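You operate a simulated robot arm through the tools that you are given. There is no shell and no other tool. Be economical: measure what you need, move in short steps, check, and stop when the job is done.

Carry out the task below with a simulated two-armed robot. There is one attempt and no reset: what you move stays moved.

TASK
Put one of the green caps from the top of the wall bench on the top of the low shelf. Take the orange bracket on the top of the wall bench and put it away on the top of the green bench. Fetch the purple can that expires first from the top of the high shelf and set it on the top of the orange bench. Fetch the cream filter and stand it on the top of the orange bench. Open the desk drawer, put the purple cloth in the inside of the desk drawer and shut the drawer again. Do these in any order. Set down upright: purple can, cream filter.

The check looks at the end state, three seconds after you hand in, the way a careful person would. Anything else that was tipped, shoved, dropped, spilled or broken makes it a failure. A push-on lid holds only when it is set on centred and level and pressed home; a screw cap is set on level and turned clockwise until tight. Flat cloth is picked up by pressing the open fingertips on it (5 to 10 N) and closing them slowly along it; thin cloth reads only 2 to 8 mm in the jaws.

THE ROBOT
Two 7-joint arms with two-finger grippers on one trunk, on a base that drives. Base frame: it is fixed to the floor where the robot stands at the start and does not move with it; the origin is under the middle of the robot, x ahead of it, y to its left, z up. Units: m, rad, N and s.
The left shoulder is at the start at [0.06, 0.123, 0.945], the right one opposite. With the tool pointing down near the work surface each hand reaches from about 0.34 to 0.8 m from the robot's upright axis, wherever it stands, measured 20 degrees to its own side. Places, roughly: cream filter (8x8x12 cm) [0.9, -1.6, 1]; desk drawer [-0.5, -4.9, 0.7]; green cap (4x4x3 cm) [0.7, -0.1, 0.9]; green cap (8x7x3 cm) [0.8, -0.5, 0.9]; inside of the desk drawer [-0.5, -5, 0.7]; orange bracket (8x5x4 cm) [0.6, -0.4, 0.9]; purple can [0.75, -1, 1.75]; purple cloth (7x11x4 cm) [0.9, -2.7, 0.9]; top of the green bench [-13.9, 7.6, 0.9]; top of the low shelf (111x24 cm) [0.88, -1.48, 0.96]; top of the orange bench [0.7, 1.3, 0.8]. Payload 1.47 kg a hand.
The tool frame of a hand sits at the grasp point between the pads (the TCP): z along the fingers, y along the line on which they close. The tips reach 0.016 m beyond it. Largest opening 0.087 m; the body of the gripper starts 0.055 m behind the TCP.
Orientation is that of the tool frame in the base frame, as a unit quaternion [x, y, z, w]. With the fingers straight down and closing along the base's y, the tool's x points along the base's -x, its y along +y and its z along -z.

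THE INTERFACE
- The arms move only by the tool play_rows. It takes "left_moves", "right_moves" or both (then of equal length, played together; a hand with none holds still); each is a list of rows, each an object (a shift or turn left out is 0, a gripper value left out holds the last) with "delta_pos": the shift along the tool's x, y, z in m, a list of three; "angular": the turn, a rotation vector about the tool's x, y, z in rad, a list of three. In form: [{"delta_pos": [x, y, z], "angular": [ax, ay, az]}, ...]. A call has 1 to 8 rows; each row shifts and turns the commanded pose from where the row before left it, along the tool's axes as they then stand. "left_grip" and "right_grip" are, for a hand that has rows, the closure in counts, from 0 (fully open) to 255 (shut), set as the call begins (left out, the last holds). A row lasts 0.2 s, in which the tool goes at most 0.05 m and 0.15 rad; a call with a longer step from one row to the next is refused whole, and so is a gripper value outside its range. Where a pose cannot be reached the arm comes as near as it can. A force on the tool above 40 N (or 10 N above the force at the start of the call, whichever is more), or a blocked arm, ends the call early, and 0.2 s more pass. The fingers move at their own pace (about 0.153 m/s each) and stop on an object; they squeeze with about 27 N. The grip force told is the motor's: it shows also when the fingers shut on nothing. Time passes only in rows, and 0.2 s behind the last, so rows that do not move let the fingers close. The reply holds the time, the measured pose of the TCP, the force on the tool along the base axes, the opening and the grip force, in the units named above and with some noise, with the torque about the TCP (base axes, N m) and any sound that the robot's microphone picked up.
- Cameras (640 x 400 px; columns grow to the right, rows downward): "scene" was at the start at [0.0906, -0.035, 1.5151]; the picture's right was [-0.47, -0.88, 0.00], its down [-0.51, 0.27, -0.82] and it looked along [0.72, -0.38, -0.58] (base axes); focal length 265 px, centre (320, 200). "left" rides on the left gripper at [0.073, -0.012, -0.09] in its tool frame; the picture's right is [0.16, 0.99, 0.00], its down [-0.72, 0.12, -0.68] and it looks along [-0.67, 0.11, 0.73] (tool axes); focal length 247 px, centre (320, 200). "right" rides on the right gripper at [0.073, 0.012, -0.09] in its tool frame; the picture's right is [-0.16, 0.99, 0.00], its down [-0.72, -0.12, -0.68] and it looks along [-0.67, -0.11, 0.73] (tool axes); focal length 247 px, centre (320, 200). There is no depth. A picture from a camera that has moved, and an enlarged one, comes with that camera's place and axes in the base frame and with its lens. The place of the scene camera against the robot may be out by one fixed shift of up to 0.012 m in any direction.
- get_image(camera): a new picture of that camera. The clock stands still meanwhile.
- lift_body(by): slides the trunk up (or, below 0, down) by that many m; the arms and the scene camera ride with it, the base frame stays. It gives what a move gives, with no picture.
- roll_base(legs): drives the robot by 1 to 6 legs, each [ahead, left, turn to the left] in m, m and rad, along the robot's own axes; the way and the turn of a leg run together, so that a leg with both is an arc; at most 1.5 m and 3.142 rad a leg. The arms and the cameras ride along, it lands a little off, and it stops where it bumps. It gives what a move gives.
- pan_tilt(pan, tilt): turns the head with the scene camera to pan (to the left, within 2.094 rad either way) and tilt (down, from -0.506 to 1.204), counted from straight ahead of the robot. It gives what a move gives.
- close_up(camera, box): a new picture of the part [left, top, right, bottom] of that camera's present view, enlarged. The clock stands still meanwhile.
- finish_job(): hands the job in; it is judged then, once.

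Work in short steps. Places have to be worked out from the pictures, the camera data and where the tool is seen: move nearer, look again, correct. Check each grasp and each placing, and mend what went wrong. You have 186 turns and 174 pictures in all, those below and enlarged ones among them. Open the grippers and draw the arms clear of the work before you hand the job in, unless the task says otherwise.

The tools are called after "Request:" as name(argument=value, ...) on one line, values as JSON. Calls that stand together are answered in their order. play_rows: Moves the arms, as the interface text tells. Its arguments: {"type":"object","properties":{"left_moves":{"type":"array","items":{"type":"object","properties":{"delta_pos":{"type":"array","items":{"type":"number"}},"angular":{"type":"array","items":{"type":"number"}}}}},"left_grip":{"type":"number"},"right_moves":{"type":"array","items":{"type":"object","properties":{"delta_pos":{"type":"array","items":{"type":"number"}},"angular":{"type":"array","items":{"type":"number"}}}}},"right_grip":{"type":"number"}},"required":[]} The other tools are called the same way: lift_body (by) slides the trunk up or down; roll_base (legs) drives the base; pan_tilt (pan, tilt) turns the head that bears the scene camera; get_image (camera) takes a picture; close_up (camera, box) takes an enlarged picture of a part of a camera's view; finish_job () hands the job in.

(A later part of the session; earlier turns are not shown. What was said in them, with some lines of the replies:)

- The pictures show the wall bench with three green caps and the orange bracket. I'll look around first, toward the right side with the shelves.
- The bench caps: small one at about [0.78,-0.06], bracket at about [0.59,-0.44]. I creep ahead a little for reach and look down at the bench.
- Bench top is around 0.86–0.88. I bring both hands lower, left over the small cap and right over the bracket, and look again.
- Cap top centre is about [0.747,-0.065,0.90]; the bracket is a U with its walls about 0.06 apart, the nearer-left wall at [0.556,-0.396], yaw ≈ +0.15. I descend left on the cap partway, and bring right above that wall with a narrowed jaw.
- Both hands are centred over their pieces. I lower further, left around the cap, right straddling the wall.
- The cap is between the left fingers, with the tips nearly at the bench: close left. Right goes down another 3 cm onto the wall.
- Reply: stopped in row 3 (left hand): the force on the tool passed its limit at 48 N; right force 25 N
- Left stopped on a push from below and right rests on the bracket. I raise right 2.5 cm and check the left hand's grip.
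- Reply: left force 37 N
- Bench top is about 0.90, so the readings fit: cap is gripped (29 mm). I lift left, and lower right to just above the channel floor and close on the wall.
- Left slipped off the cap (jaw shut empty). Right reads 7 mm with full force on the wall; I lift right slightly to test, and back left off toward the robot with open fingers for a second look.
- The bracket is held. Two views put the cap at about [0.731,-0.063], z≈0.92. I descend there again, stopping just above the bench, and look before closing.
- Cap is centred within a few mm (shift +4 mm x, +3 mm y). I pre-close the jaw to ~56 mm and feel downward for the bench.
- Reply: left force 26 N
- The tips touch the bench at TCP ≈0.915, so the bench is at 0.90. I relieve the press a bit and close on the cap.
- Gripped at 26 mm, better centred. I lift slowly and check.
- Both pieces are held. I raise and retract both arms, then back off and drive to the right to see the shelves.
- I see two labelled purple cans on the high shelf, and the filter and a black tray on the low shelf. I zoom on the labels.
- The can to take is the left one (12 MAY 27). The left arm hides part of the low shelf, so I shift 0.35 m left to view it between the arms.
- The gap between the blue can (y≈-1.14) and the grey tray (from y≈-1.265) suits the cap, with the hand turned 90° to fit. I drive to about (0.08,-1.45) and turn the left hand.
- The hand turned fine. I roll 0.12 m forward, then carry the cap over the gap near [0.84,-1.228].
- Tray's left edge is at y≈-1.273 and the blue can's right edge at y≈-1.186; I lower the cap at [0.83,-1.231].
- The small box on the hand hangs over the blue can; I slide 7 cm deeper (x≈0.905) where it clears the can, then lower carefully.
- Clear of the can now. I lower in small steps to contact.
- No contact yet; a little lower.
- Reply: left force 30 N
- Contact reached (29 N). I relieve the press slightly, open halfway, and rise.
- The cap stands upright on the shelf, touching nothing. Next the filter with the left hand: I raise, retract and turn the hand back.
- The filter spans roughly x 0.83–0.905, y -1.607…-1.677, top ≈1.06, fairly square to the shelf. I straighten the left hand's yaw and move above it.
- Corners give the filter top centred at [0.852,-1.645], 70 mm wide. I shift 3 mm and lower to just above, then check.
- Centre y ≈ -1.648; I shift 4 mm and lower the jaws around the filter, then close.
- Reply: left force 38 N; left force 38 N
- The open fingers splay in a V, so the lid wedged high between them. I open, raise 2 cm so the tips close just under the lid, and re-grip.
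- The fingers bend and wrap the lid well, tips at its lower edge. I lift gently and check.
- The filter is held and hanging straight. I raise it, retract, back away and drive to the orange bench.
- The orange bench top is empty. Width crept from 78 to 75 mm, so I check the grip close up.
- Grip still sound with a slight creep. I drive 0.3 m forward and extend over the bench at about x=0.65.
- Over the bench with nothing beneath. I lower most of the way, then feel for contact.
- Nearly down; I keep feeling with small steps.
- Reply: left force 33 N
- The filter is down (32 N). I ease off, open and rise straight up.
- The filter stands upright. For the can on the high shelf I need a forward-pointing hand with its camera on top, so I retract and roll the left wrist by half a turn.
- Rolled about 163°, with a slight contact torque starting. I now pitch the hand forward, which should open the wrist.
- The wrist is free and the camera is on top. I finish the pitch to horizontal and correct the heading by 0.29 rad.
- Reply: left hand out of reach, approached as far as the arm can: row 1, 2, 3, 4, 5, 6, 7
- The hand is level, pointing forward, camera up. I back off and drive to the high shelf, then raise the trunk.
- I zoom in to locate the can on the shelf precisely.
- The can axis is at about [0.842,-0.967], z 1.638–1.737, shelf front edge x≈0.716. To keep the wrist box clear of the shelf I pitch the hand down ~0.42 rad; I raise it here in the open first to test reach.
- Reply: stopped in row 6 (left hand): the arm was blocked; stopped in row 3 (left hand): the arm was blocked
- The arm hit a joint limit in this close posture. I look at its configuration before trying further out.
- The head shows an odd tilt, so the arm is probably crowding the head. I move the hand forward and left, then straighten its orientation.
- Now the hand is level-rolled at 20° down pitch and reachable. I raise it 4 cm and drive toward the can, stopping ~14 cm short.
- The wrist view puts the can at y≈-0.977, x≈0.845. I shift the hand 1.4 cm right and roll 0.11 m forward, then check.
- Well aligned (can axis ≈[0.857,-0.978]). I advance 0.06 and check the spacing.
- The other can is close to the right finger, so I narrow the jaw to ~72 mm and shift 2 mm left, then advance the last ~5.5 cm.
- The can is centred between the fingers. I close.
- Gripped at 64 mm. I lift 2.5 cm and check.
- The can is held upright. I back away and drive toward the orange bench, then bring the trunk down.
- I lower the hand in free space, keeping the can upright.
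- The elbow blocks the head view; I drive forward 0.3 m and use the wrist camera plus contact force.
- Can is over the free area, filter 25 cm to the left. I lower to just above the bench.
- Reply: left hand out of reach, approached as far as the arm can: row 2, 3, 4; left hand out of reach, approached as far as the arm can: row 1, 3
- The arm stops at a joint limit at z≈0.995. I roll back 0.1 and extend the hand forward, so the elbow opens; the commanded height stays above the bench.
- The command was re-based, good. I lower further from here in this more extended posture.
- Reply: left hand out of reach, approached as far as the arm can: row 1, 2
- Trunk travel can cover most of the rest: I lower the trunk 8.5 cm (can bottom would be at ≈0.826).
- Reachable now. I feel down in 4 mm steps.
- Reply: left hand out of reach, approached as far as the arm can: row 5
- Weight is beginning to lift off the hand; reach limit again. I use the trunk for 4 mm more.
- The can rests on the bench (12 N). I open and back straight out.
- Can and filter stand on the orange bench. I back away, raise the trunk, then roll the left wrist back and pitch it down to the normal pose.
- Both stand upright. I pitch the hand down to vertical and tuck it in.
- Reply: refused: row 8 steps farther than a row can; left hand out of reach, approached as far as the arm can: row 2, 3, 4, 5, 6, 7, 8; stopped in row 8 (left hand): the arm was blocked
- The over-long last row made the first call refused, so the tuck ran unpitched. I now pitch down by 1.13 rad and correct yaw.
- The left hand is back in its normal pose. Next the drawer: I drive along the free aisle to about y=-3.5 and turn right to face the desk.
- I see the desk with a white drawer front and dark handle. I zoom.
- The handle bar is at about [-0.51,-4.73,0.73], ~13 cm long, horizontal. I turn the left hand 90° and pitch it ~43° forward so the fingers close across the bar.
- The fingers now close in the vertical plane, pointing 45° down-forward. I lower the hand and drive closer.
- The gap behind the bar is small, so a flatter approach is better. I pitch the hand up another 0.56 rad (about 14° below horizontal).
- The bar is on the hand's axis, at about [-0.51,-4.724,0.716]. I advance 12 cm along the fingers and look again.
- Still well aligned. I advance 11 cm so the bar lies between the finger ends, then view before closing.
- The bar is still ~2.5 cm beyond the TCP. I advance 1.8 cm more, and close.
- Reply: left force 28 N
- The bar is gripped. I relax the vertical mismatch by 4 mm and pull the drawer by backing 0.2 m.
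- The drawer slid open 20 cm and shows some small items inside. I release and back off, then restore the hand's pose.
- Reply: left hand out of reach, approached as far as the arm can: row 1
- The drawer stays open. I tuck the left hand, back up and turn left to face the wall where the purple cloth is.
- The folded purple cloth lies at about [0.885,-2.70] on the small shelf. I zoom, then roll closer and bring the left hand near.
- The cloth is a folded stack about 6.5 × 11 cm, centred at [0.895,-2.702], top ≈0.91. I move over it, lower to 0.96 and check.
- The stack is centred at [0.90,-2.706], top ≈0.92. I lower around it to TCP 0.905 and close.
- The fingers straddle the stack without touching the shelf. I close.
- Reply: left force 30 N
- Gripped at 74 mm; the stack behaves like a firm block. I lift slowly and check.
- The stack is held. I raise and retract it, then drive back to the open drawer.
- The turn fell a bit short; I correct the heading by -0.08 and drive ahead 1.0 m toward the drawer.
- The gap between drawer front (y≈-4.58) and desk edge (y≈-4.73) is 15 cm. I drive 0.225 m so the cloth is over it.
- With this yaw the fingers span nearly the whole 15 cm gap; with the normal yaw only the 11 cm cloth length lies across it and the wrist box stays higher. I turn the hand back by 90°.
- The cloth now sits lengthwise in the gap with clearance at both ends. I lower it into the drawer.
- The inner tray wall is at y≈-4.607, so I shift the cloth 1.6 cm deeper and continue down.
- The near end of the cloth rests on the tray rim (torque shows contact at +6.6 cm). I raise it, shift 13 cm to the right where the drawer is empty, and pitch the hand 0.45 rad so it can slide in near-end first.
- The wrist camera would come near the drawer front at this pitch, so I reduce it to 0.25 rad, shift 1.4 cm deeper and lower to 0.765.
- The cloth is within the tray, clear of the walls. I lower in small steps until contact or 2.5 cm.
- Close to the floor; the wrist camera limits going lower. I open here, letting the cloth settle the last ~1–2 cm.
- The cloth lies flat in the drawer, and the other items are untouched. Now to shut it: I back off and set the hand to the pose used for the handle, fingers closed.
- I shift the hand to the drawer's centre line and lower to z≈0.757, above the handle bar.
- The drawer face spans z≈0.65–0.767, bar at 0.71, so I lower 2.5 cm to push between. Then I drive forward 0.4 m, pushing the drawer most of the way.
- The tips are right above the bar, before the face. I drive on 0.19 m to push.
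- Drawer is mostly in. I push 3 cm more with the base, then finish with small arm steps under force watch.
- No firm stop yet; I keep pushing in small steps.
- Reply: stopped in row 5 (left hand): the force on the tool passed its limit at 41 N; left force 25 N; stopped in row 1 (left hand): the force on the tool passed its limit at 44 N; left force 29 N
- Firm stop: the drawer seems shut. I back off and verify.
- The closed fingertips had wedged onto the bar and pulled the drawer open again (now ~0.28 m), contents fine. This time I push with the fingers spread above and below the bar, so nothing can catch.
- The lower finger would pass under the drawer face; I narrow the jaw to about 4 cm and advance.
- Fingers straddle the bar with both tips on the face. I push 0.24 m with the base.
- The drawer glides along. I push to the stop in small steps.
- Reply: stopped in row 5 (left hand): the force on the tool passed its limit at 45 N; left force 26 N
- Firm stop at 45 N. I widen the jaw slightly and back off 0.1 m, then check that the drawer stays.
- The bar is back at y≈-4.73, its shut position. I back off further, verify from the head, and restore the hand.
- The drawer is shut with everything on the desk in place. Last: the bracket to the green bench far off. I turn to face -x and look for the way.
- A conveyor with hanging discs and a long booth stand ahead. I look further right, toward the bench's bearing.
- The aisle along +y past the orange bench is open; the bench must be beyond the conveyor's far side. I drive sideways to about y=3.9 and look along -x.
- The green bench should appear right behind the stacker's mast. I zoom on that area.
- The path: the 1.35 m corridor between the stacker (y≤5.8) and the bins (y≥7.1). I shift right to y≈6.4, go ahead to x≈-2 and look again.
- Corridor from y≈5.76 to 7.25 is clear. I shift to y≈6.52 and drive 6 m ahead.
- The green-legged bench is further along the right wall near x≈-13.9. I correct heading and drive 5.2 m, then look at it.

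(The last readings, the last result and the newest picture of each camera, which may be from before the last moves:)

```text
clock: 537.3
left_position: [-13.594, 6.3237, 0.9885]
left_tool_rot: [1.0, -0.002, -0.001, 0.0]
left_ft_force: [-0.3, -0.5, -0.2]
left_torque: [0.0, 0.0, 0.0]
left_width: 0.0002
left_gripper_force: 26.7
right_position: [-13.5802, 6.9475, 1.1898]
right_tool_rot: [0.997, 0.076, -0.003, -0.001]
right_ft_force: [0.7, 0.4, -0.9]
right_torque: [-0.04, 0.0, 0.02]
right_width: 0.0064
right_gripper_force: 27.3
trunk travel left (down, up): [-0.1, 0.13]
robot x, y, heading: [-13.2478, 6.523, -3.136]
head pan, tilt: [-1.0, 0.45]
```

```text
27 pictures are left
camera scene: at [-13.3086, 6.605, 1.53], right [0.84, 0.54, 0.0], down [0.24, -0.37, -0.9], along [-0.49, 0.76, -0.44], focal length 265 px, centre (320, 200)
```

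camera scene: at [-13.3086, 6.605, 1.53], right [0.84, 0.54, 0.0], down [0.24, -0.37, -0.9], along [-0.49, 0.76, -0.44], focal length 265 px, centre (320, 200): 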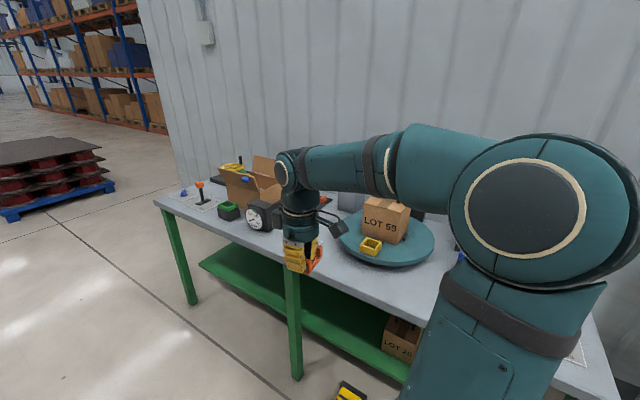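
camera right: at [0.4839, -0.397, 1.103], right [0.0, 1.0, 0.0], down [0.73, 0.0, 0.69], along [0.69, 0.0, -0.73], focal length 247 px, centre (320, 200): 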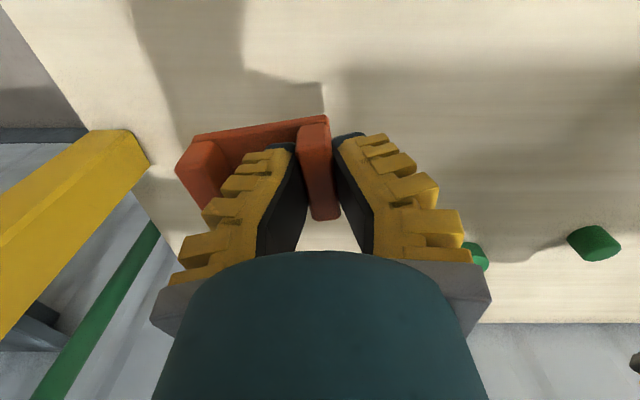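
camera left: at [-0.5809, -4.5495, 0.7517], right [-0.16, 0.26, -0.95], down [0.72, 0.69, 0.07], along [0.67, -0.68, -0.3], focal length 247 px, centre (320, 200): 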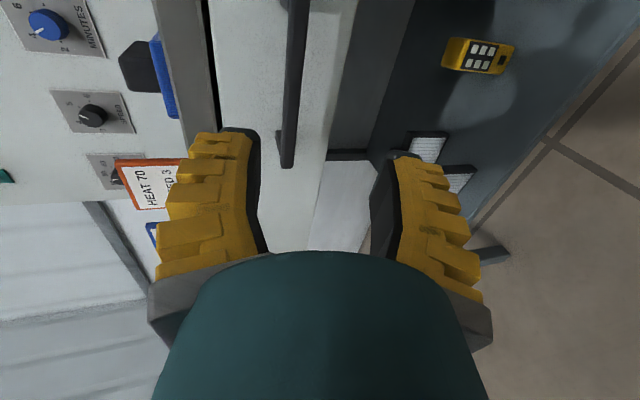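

The green bench top has clutter; I step back 0.15 m and turn to face it squarely.

Request:
roll_base(legs=[[0, 0.15, 0], [0, 0, -1.575]])

Request:
pan_tilt(pan=0.0, tilt=0.55)

Request:
get_image(camera="scene")

```text
clock: 543.1
left_position: [-13.4449, 6.7178, 0.9888]
left_tool_rot: [-0.701, 0.714, 0.0, 0.0]
left_ft_force: [-0.1, -0.3, 0.5]
left_torque: [-0.04, 0.01, 0.03]
left_width: 0.0
left_gripper_force: 27.1
right_position: [-12.8207, 6.6944, 1.19]
right_tool_rot: [0.754, -0.657, -0.001, -0.002]
right_ft_force: [-0.4, 0.4, 0.0]
right_torque: [0.01, 0.02, -0.04]
right_width: 0.0062
right_gripper_force: 27.4
trunk travel left (down, up): [-0.1, 0.13]
robot x, y, heading: [-13.25, 6.374, 1.558]
head pan, tilt: [-1.0, 0.45]
```

```text
clock: 544.4
left_position: [-13.4451, 6.7172, 0.9908]
left_tool_rot: [-0.701, 0.713, 0.001, 0.0]
left_ft_force: [-0.7, 0.3, -0.1]
left_torque: [0.0, 0.02, 0.04]
left_width: 0.0
left_gripper_force: 27.1
right_position: [-12.821, 6.6943, 1.1893]
right_tool_rot: [0.753, -0.658, -0.001, -0.002]
right_ft_force: [0.3, -0.3, -1.9]
right_torque: [-0.03, 0.0, 0.03]
right_width: 0.0062
right_gripper_force: 26.9
trunk travel left (down, up): [-0.1, 0.13]
robot x, y, heading: [-13.2521, 6.3769, 1.56]
head pan, tilt: [0.0, 0.55]
```

```text
26 pictures are left
camera scene: at [-13.2473, 6.4785, 1.5209], right [1.0, -0.01, 0.0], down [-0.01, -0.52, -0.85], along [0.01, 0.85, -0.52], focal length 265 px, centre (320, 200)
```

scene: 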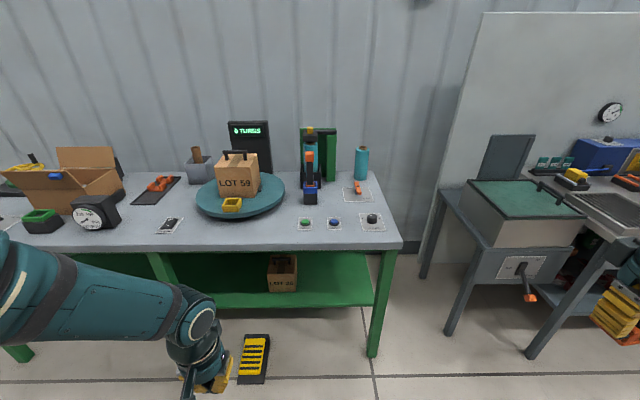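

The front strip between the phone sheet and the green-knob sheet, x≈-13.70…-13.40, y≈7.20…7.33, is free. I drive to (-13.70, 6.68) and look with the right wrist camera.

Request:
roll_base(legs=[[0, 0.45, 0.01], [0.29, 0, 0]])

Request:
get_image(camera="right")

Request:
get_image(camera="scene")

```text
clock: 550.5
left_position: [-13.9036, 7.0083, 0.9896]
left_tool_rot: [-0.705, 0.709, 0.0, 0.0]
left_ft_force: [-0.4, 0.9, -0.3]
left_torque: [-0.01, 0.01, 0.0]
left_width: 0.0
left_gripper_force: 26.8
right_position: [-13.28, 6.9952, 1.189]
right_tool_rot: [0.758, -0.652, 0.0, -0.002]
right_ft_force: [0.8, 0.1, -0.9]
right_torque: [-0.04, 0.0, 0.01]
right_width: 0.0061
right_gripper_force: 27.0
trunk travel left (down, up): [-0.1, 0.13]
robot x, y, heading: [-13.7014, 6.6657, 1.574]
head pan, tilt: [0.0, 0.55]
```

```text
25 pictures are left
camera right: at [-13.2814, 6.922, 1.281], right [-1.0, 0.01, 0.0], down [0.0, 0.73, 0.68], along [0.01, 0.68, -0.73], focal length 247 px, centre (320, 200)
```

right: 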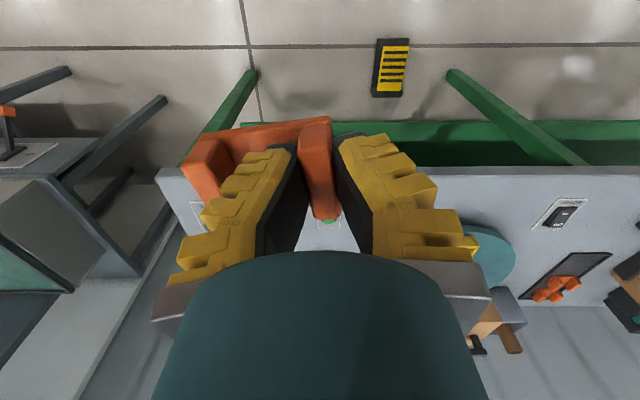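

```text
24 pictures are left
camera scene: at [-13.7027, 6.7728, 1.5208], right [1.0, 0.0, 0.0], down [0.0, -0.52, -0.85], along [0.0, 0.85, -0.52], focal length 265 px, centre (320, 200)
```

scene: 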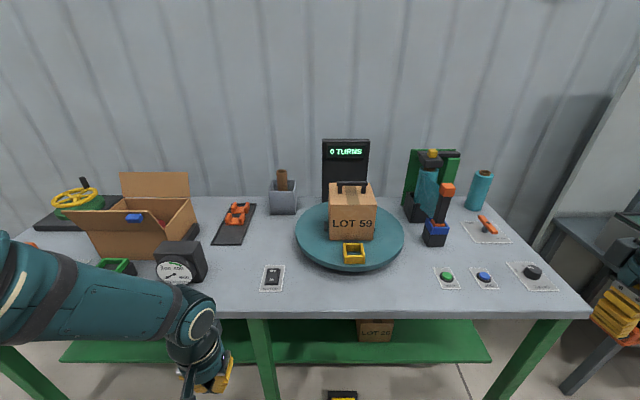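

The bracket is still level in the grip. I aim for TCP [-13.50,7.285], bracket then spanning x -13.51…-13.43 in the free strip; I move over it.

Request:
play_rows(right_moves=[{"delta_pos": [-0.04, 0.0218, 0]}, {"delta_pos": [-0.04, 0.0218, 0]}, {"delta_pos": [-0.04, 0.0218, 0]}, {"delta_pos": [-0.04, 0.0218, 0]}, {"delta_pos": [-0.04, 0.0218, 0]}, {"delta_pos": [-0.04, 0.0218, 0]}, {"delta_pos": [-0.04, 0.0218, 0]}, {"delta_pos": [-0.04, 0.0218, 0]}])

Request:
play_rows(right_moves=[{"delta_pos": [0, 0, 0.045]}, {"delta_pos": [0, 0, 0.045]}, {"delta_pos": [0, 0, 0.045]}, {"delta_pos": [0, 0, 0.045]}])

Request:
get_image(camera="right")

Request:
get_image(camera="scene")

```text
clock: 552.3
left_position: [-13.9049, 7.0086, 0.9877]
left_tool_rot: [-0.706, 0.708, 0.0, 0.0]
left_ft_force: [-1.4, 0.3, 0.0]
left_torque: [-0.03, -0.01, 0.0]
left_width: 0.0
left_gripper_force: 26.7
right_position: [-13.5039, 7.2891, 1.1895]
right_tool_rot: [0.759, -0.651, -0.001, -0.002]
right_ft_force: [-0.1, -0.3, -0.2]
right_torque: [-0.01, 0.0, -0.01]
right_width: 0.006
right_gripper_force: 27.2
trunk travel left (down, up): [-0.1, 0.13]
robot x, y, heading: [-13.7068, 6.6644, 1.574]
head pan, tilt: [0.0, 0.55]
```

```text
clock: 553.3
left_position: [-13.9033, 7.008, 0.99]
left_tool_rot: [-0.706, 0.708, 0.0, 0.001]
left_ft_force: [-0.3, -0.1, -0.1]
left_torque: [-0.01, 0.01, 0.0]
left_width: 0.0
left_gripper_force: 27.2
right_position: [-13.5, 7.2864, 1.0092]
right_tool_rot: [0.759, -0.651, -0.001, -0.002]
right_ft_force: [0.0, -0.2, -0.1]
right_torque: [0.0, -0.02, 0.0]
right_width: 0.0063
right_gripper_force: 27.6
trunk travel left (down, up): [-0.1, 0.13]
robot x, y, heading: [-13.707, 6.6651, 1.57]
head pan, tilt: [0.0, 0.55]
```

```text
23 pictures are left
camera right: at [-13.5017, 7.2129, 1.1006], right [-1.0, 0.01, 0.0], down [0.0, 0.73, 0.68], along [0.01, 0.68, -0.73], focal length 247 px, centre (320, 200)
```

right: 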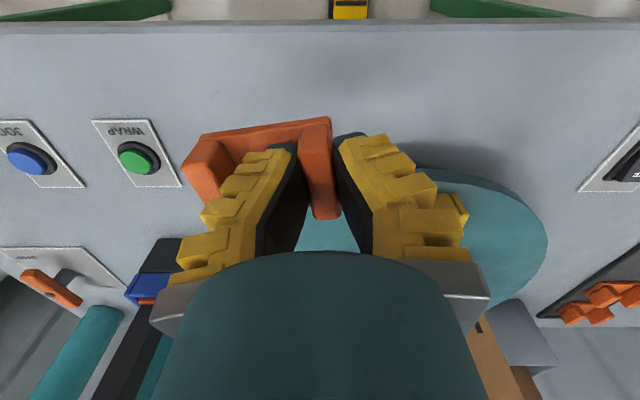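

```text
22 pictures are left
camera scene: at [-13.7026, 6.7723, 1.5209], right [1.0, 0.0, 0.0], down [0.0, -0.52, -0.85], along [0.0, 0.85, -0.52], focal length 265 px, centre (320, 200)
```

scene: 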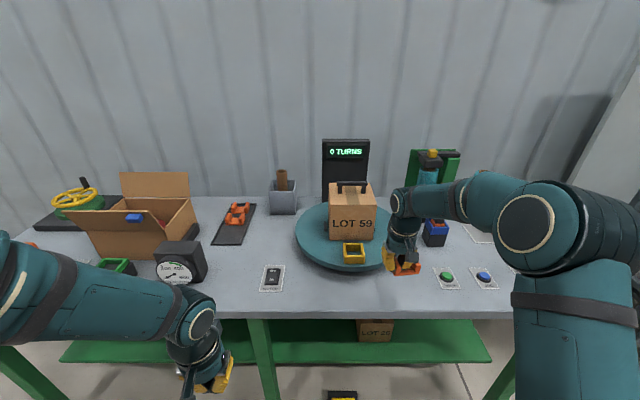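

The spot below is free: knob sheet edge x≈-13.36, turntable edge y≈7.38. I lower gradually to contact.

Request:
play_rows(right_moves=[{"delta_pos": [0, 0, 0.03]}, {"delta_pos": [0, 0, 0.025]}, {"delta_pos": [0, 0, 0.005]}, {}, {"delta_pos": [0, 0, 0.005]}, {}, {"delta_pos": [0, 0, 0.005]}, {}])

```text
clock: 555.1
left_position: [-13.9028, 7.0079, 0.9891]
left_tool_rot: [-0.706, 0.708, 0.0, 0.001]
left_ft_force: [0.6, -0.2, 0.1]
left_torque: [-0.01, 0.04, -0.02]
left_width: 0.0
left_gripper_force: 27.7
right_position: [-13.5005, 7.2851, 0.94]
right_tool_rot: [0.759, -0.651, -0.001, -0.002]
right_ft_force: [0.6, 0.0, 0.2]
right_torque: [-0.04, 0.05, -0.05]
right_width: 0.0061
right_gripper_force: 26.6
trunk travel left (down, up): [-0.1, 0.13]
robot x, y, heading: [-13.7029, 6.6668, 1.573]
head pan, tilt: [0.0, 0.55]
```

Request:
play_rows(right_moves=[{"delta_pos": [0, 0, 0.004]}, {}, {"delta_pos": [0, 0, 0.003]}, {}, {"delta_pos": [0, 0, 0.003]}, {}, {"delta_pos": [0, 0, 0.003]}, {}])

Request:
get_image(camera="right")

```text
clock: 556.9
left_position: [-13.9033, 7.0073, 0.9898]
left_tool_rot: [-0.706, 0.708, 0.0, 0.001]
left_ft_force: [-0.3, -0.6, -0.4]
left_torque: [0.01, 0.01, -0.01]
left_width: 0.0
left_gripper_force: 26.7
right_position: [-13.5013, 7.2849, 0.9282]
right_tool_rot: [0.759, -0.651, -0.001, -0.003]
right_ft_force: [0.5, 0.3, -0.8]
right_torque: [0.0, 0.02, -0.01]
right_width: 0.0061
right_gripper_force: 27.2
trunk travel left (down, up): [-0.1, 0.13]
robot x, y, heading: [-13.7057, 6.6635, 1.576]
head pan, tilt: [0.0, 0.55]
```

```text
21 pictures are left
camera right: at [-13.5013, 7.212, 1.0192], right [-1.0, 0.01, 0.0], down [0.0, 0.73, 0.68], along [0.01, 0.68, -0.73], focal length 247 px, centre (320, 200)
```

right: 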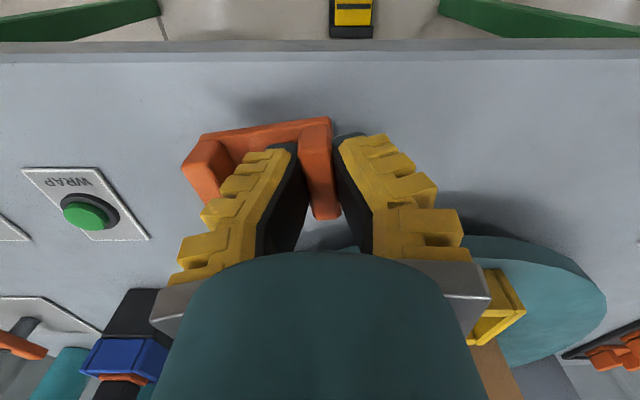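

No contact yet; I continue in small steps.

Request:
play_rows(right_moves=[{"delta_pos": [0, 0, 0.004]}, {}, {"delta_pos": [0, 0, 0.004]}, {}, {"delta_pos": [0, 0, 0.004]}, {}, {"delta_pos": [0, 0, 0.004]}, {}])

```text
clock: 558.7
left_position: [-13.9029, 7.0075, 0.9896]
left_tool_rot: [-0.706, 0.709, 0.001, 0.0]
left_ft_force: [-0.2, -0.1, 0.8]
left_torque: [-0.02, 0.0, 0.0]
left_width: 0.0001
left_gripper_force: 27.5
right_position: [-13.5004, 7.2873, 0.9107]
right_tool_rot: [0.759, -0.651, -0.001, -0.002]
right_ft_force: [1.0, 0.1, 0.4]
right_torque: [0.01, -0.02, 0.02]
right_width: 0.0062
right_gripper_force: 27.5
trunk travel left (down, up): [-0.1, 0.13]
robot x, y, heading: [-13.7035, 6.6672, 1.571]
head pan, tilt: [0.0, 0.55]
```

Request:
play_rows(right_moves=[{"delta_pos": [0, 0, 0.004]}, {}, {"delta_pos": [0, 0, 0.004]}, {}, {"delta_pos": [0, 0, 0.004]}, {}, {"delta_pos": [0, 0, 0.004]}, {}])

Request:
close_up(camera="scene", box=[330, 210, 490, 310])

```text
clock: 560.5
left_position: [-13.9029, 7.0084, 0.9902]
left_tool_rot: [-0.706, 0.708, 0.001, 0.001]
left_ft_force: [0.7, 0.0, -0.1]
left_torque: [0.01, -0.01, 0.01]
left_width: 0.0
left_gripper_force: 27.3
right_position: [-13.5003, 7.2848, 0.8974]
right_tool_rot: [0.759, -0.651, -0.001, -0.003]
right_ft_force: [0.4, 0.0, -1.0]
right_torque: [0.01, -0.01, 0.0]
right_width: 0.0062
right_gripper_force: 27.2
trunk travel left (down, up): [-0.1, 0.13]
robot x, y, heading: [-13.7031, 6.6671, 1.572]
head pan, tilt: [0.0, 0.55]
```

```text
4.00 times, centred on (410, 260) of scene
camera zoom: at [-13.7027, 6.7716, 1.5209], right [1.0, 0.0, 0.0], down [0.0, -0.52, -0.85], along [0.0, 0.85, -0.52], focal length 1061 px, centre (-40, -40)
```

zoom: 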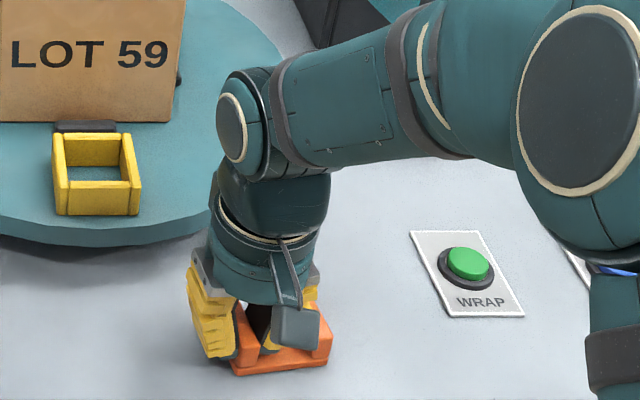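

Almost there; I keep stepping down.

Request:
play_rows(right_moves=[{"delta_pos": [0, 0, 0.004]}, {}, {"delta_pos": [0, 0, 0.004]}, {}, {"delta_pos": [0, 0, 0.004]}, {}, {"delta_pos": [0, 0, 0.004]}, {}])

```text
clock: 562.3
left_position: [-13.9038, 7.0062, 0.99]
left_tool_rot: [-0.706, 0.708, 0.001, 0.002]
left_ft_force: [0.0, 0.2, 0.2]
left_torque: [0.0, 0.02, -0.01]
left_width: 0.0001
left_gripper_force: 27.0
right_position: [-13.5006, 7.2844, 0.8808]
right_tool_rot: [0.759, -0.651, -0.003, -0.004]
right_ft_force: [1.5, 2.7, 24.0]
right_torque: [0.0, -0.08, 0.05]
right_width: 0.0195
right_gripper_force: 27.1
trunk travel left (down, up): [-0.1, 0.13]
robot x, y, heading: [-13.703, 6.6645, 1.571]
head pan, tilt: [0.0, 0.55]
```

Contact at 0.881 (24 N). I ease up and open, then lift straight up.

Request:
play_rows(right_moves=[{"delta_pos": [0, 0, -0.005]}, {}])

Request:
play_rows(right_moves=[{}, {}, {}], right_grip=120)

Request:
get_image(camera="right")

```text
clock: 562.9
left_position: [-13.9048, 7.0067, 0.9892]
left_tool_rot: [-0.706, 0.709, 0.001, 0.002]
left_ft_force: [1.0, 0.2, 0.3]
left_torque: [0.04, 0.01, 0.0]
left_width: 0.0
left_gripper_force: 27.1
right_position: [-13.5007, 7.2846, 0.8847]
right_tool_rot: [0.758, -0.652, -0.001, -0.001]
right_ft_force: [0.2, 2.9, 10.6]
right_torque: [0.23, 0.04, -0.02]
right_width: 0.0117
right_gripper_force: 27.2
trunk travel left (down, up): [-0.1, 0.13]
robot x, y, heading: [-13.7045, 6.6664, 1.576]
head pan, tilt: [0.0, 0.55]
```

```text
clock: 563.7
left_position: [-13.9043, 7.0073, 0.9904]
left_tool_rot: [-0.707, 0.708, 0.001, 0.0]
left_ft_force: [-0.7, -0.5, -0.4]
left_torque: [0.0, -0.01, 0.0]
left_width: 0.0
left_gripper_force: 27.3
right_position: [-13.5004, 7.2848, 0.8842]
right_tool_rot: [0.758, -0.652, -0.001, -0.001]
right_ft_force: [-0.7, 0.3, -0.3]
right_torque: [-0.01, 0.04, 0.04]
right_width: 0.0515
right_gripper_force: 3.7
trunk travel left (down, up): [-0.1, 0.13]
robot x, y, heading: [-13.7045, 6.6688, 1.575]
head pan, tilt: [0.0, 0.55]
```

```text
19 pictures are left
camera right: at [-13.5016, 7.2121, 0.9762], right [-1.0, 0.01, 0.0], down [0.0, 0.73, 0.68], along [0.01, 0.68, -0.73], focal length 247 px, centre (320, 200)
```

right: 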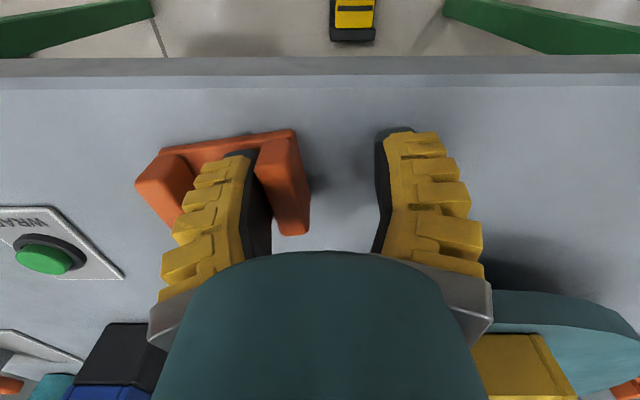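

The bracket sits flat on the bench, clear of the WRAP sheet. I lift straight up and check.

Request:
play_rows(right_moves=[{"delta_pos": [0, 0, -0.015]}, {"delta_pos": [0, 0, -0.025]}, {"delta_pos": [0, 0, -0.04]}, {"delta_pos": [0, 0, -0.045]}, {"delta_pos": [0, 0, -0.045]}, {"delta_pos": [0.03, 0, -0.035]}, {"delta_pos": [0.04, 0, -0.02]}])

Request:
roll_base(legs=[[-0.3, 0, 0]])

Request:
get_image(camera="scene")

Request:
get_image(camera="right")

```text
clock: 565.3
left_position: [-13.9051, 7.0064, 0.9894]
left_tool_rot: [-0.706, 0.708, 0.0, 0.001]
left_ft_force: [0.1, -0.8, -0.5]
left_torque: [0.04, 0.0, 0.01]
left_width: 0.0
left_gripper_force: 27.1
right_position: [-13.4894, 7.2128, 1.1106]
right_tool_rot: [0.759, -0.652, -0.001, -0.002]
right_ft_force: [0.4, -0.8, 0.3]
right_torque: [0.03, 0.01, -0.02]
right_width: 0.0512
right_gripper_force: 4.2
trunk travel left (down, up): [-0.1, 0.13]
robot x, y, heading: [-13.7043, 6.6671, 1.573]
head pan, tilt: [0.0, 0.55]
```

```text
clock: 567.3
left_position: [-13.9032, 6.7115, 0.9893]
left_tool_rot: [-0.706, 0.708, 0.0, 0.001]
left_ft_force: [0.7, -1.0, 0.0]
left_torque: [0.02, -0.01, 0.0]
left_width: 0.0001
left_gripper_force: 27.2
right_position: [-13.4891, 6.9177, 1.1103]
right_tool_rot: [0.759, -0.651, -0.002, -0.002]
right_ft_force: [-0.1, -0.2, -0.3]
right_torque: [-0.02, -0.01, 0.0]
right_width: 0.0514
right_gripper_force: 3.9
trunk travel left (down, up): [-0.1, 0.13]
robot x, y, heading: [-13.7057, 6.3724, 1.569]
head pan, tilt: [0.0, 0.55]
```

```text
18 pictures are left
camera scene: at [-13.7023, 6.4745, 1.521], right [1.0, 0.0, 0.0], down [0.0, -0.52, -0.85], along [0.0, 0.85, -0.52], focal length 265 px, centre (320, 200)
```

scene: 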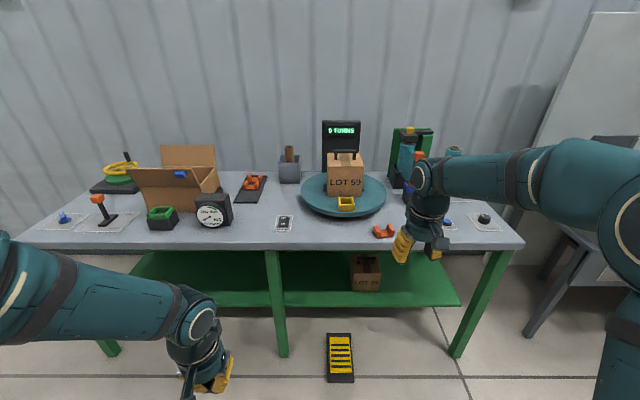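

```text
17 pictures are left
camera right: at [-13.4905, 6.8439, 1.2023], right [-1.0, 0.01, 0.0], down [0.0, 0.73, 0.68], along [0.0, 0.68, -0.73], focal length 247 px, centre (320, 200)
```

right: 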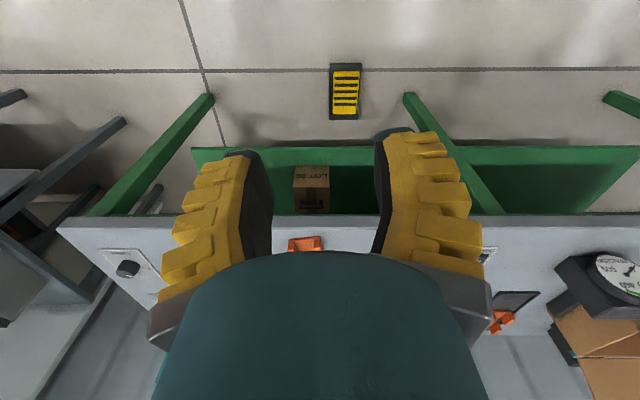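

The bracket rests on the green bench. I open both grippers fully and take a last close look.

Request:
play_rows(left_moves=[{}, {}, {}], right_moves=[{}, {}, {}], left_grip=0, right_grip=0)

Request:
close_up(camera="scene", box=[270, 170, 430, 270])

```text
clock: 568.1
left_position: [-13.9042, 6.712, 0.9889]
left_tool_rot: [-0.706, 0.708, 0.0, 0.0]
left_ft_force: [0.3, 0.3, -0.2]
left_torque: [0.03, 0.02, 0.02]
left_width: 0.0869
left_gripper_force: 0.0
right_position: [-13.4885, 6.9185, 1.1104]
right_tool_rot: [0.759, -0.651, -0.002, -0.002]
right_ft_force: [0.4, -0.3, 0.1]
right_torque: [-0.01, -0.01, -0.01]
right_width: 0.087
right_gripper_force: 0.1
trunk travel left (down, up): [-0.1, 0.13]
robot x, y, heading: [-13.705, 6.3707, 1.565]
head pan, tilt: [0.0, 0.55]
```

```text
4.00 times, centred on (350, 220) of scene
camera zoom: at [-13.7023, 6.4755, 1.5209], right [1.0, 0.0, 0.0], down [0.0, -0.52, -0.85], along [0.0, 0.85, -0.52], focal length 1061 px, centre (200, 120)
```

zoom: 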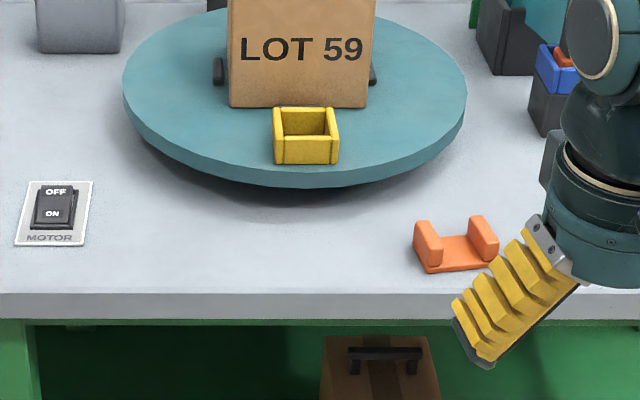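

The bracket lies flat on the green bench, and everything else has been placed and checked. Both hands are open and clear, so I hand in.

Request:
finish_job()

```text
The job is handed in.
```

All five parts of the task are done and the job is handed in:
- **Green cap:** the small one stands on the low shelf.
- **Orange bracket:** it lies flat on the green bench.
- **Purple can:** the one dated 12 MAY 27 stands upright on the orange bench.
- **Cream filter:** it stands upright on the orange bench.
- **Purple cloth:** it is in the desk drawer, and the drawer is shut. My first push to close the drawer snagged the handle and pulled it open again, so I had to push it shut a second time.
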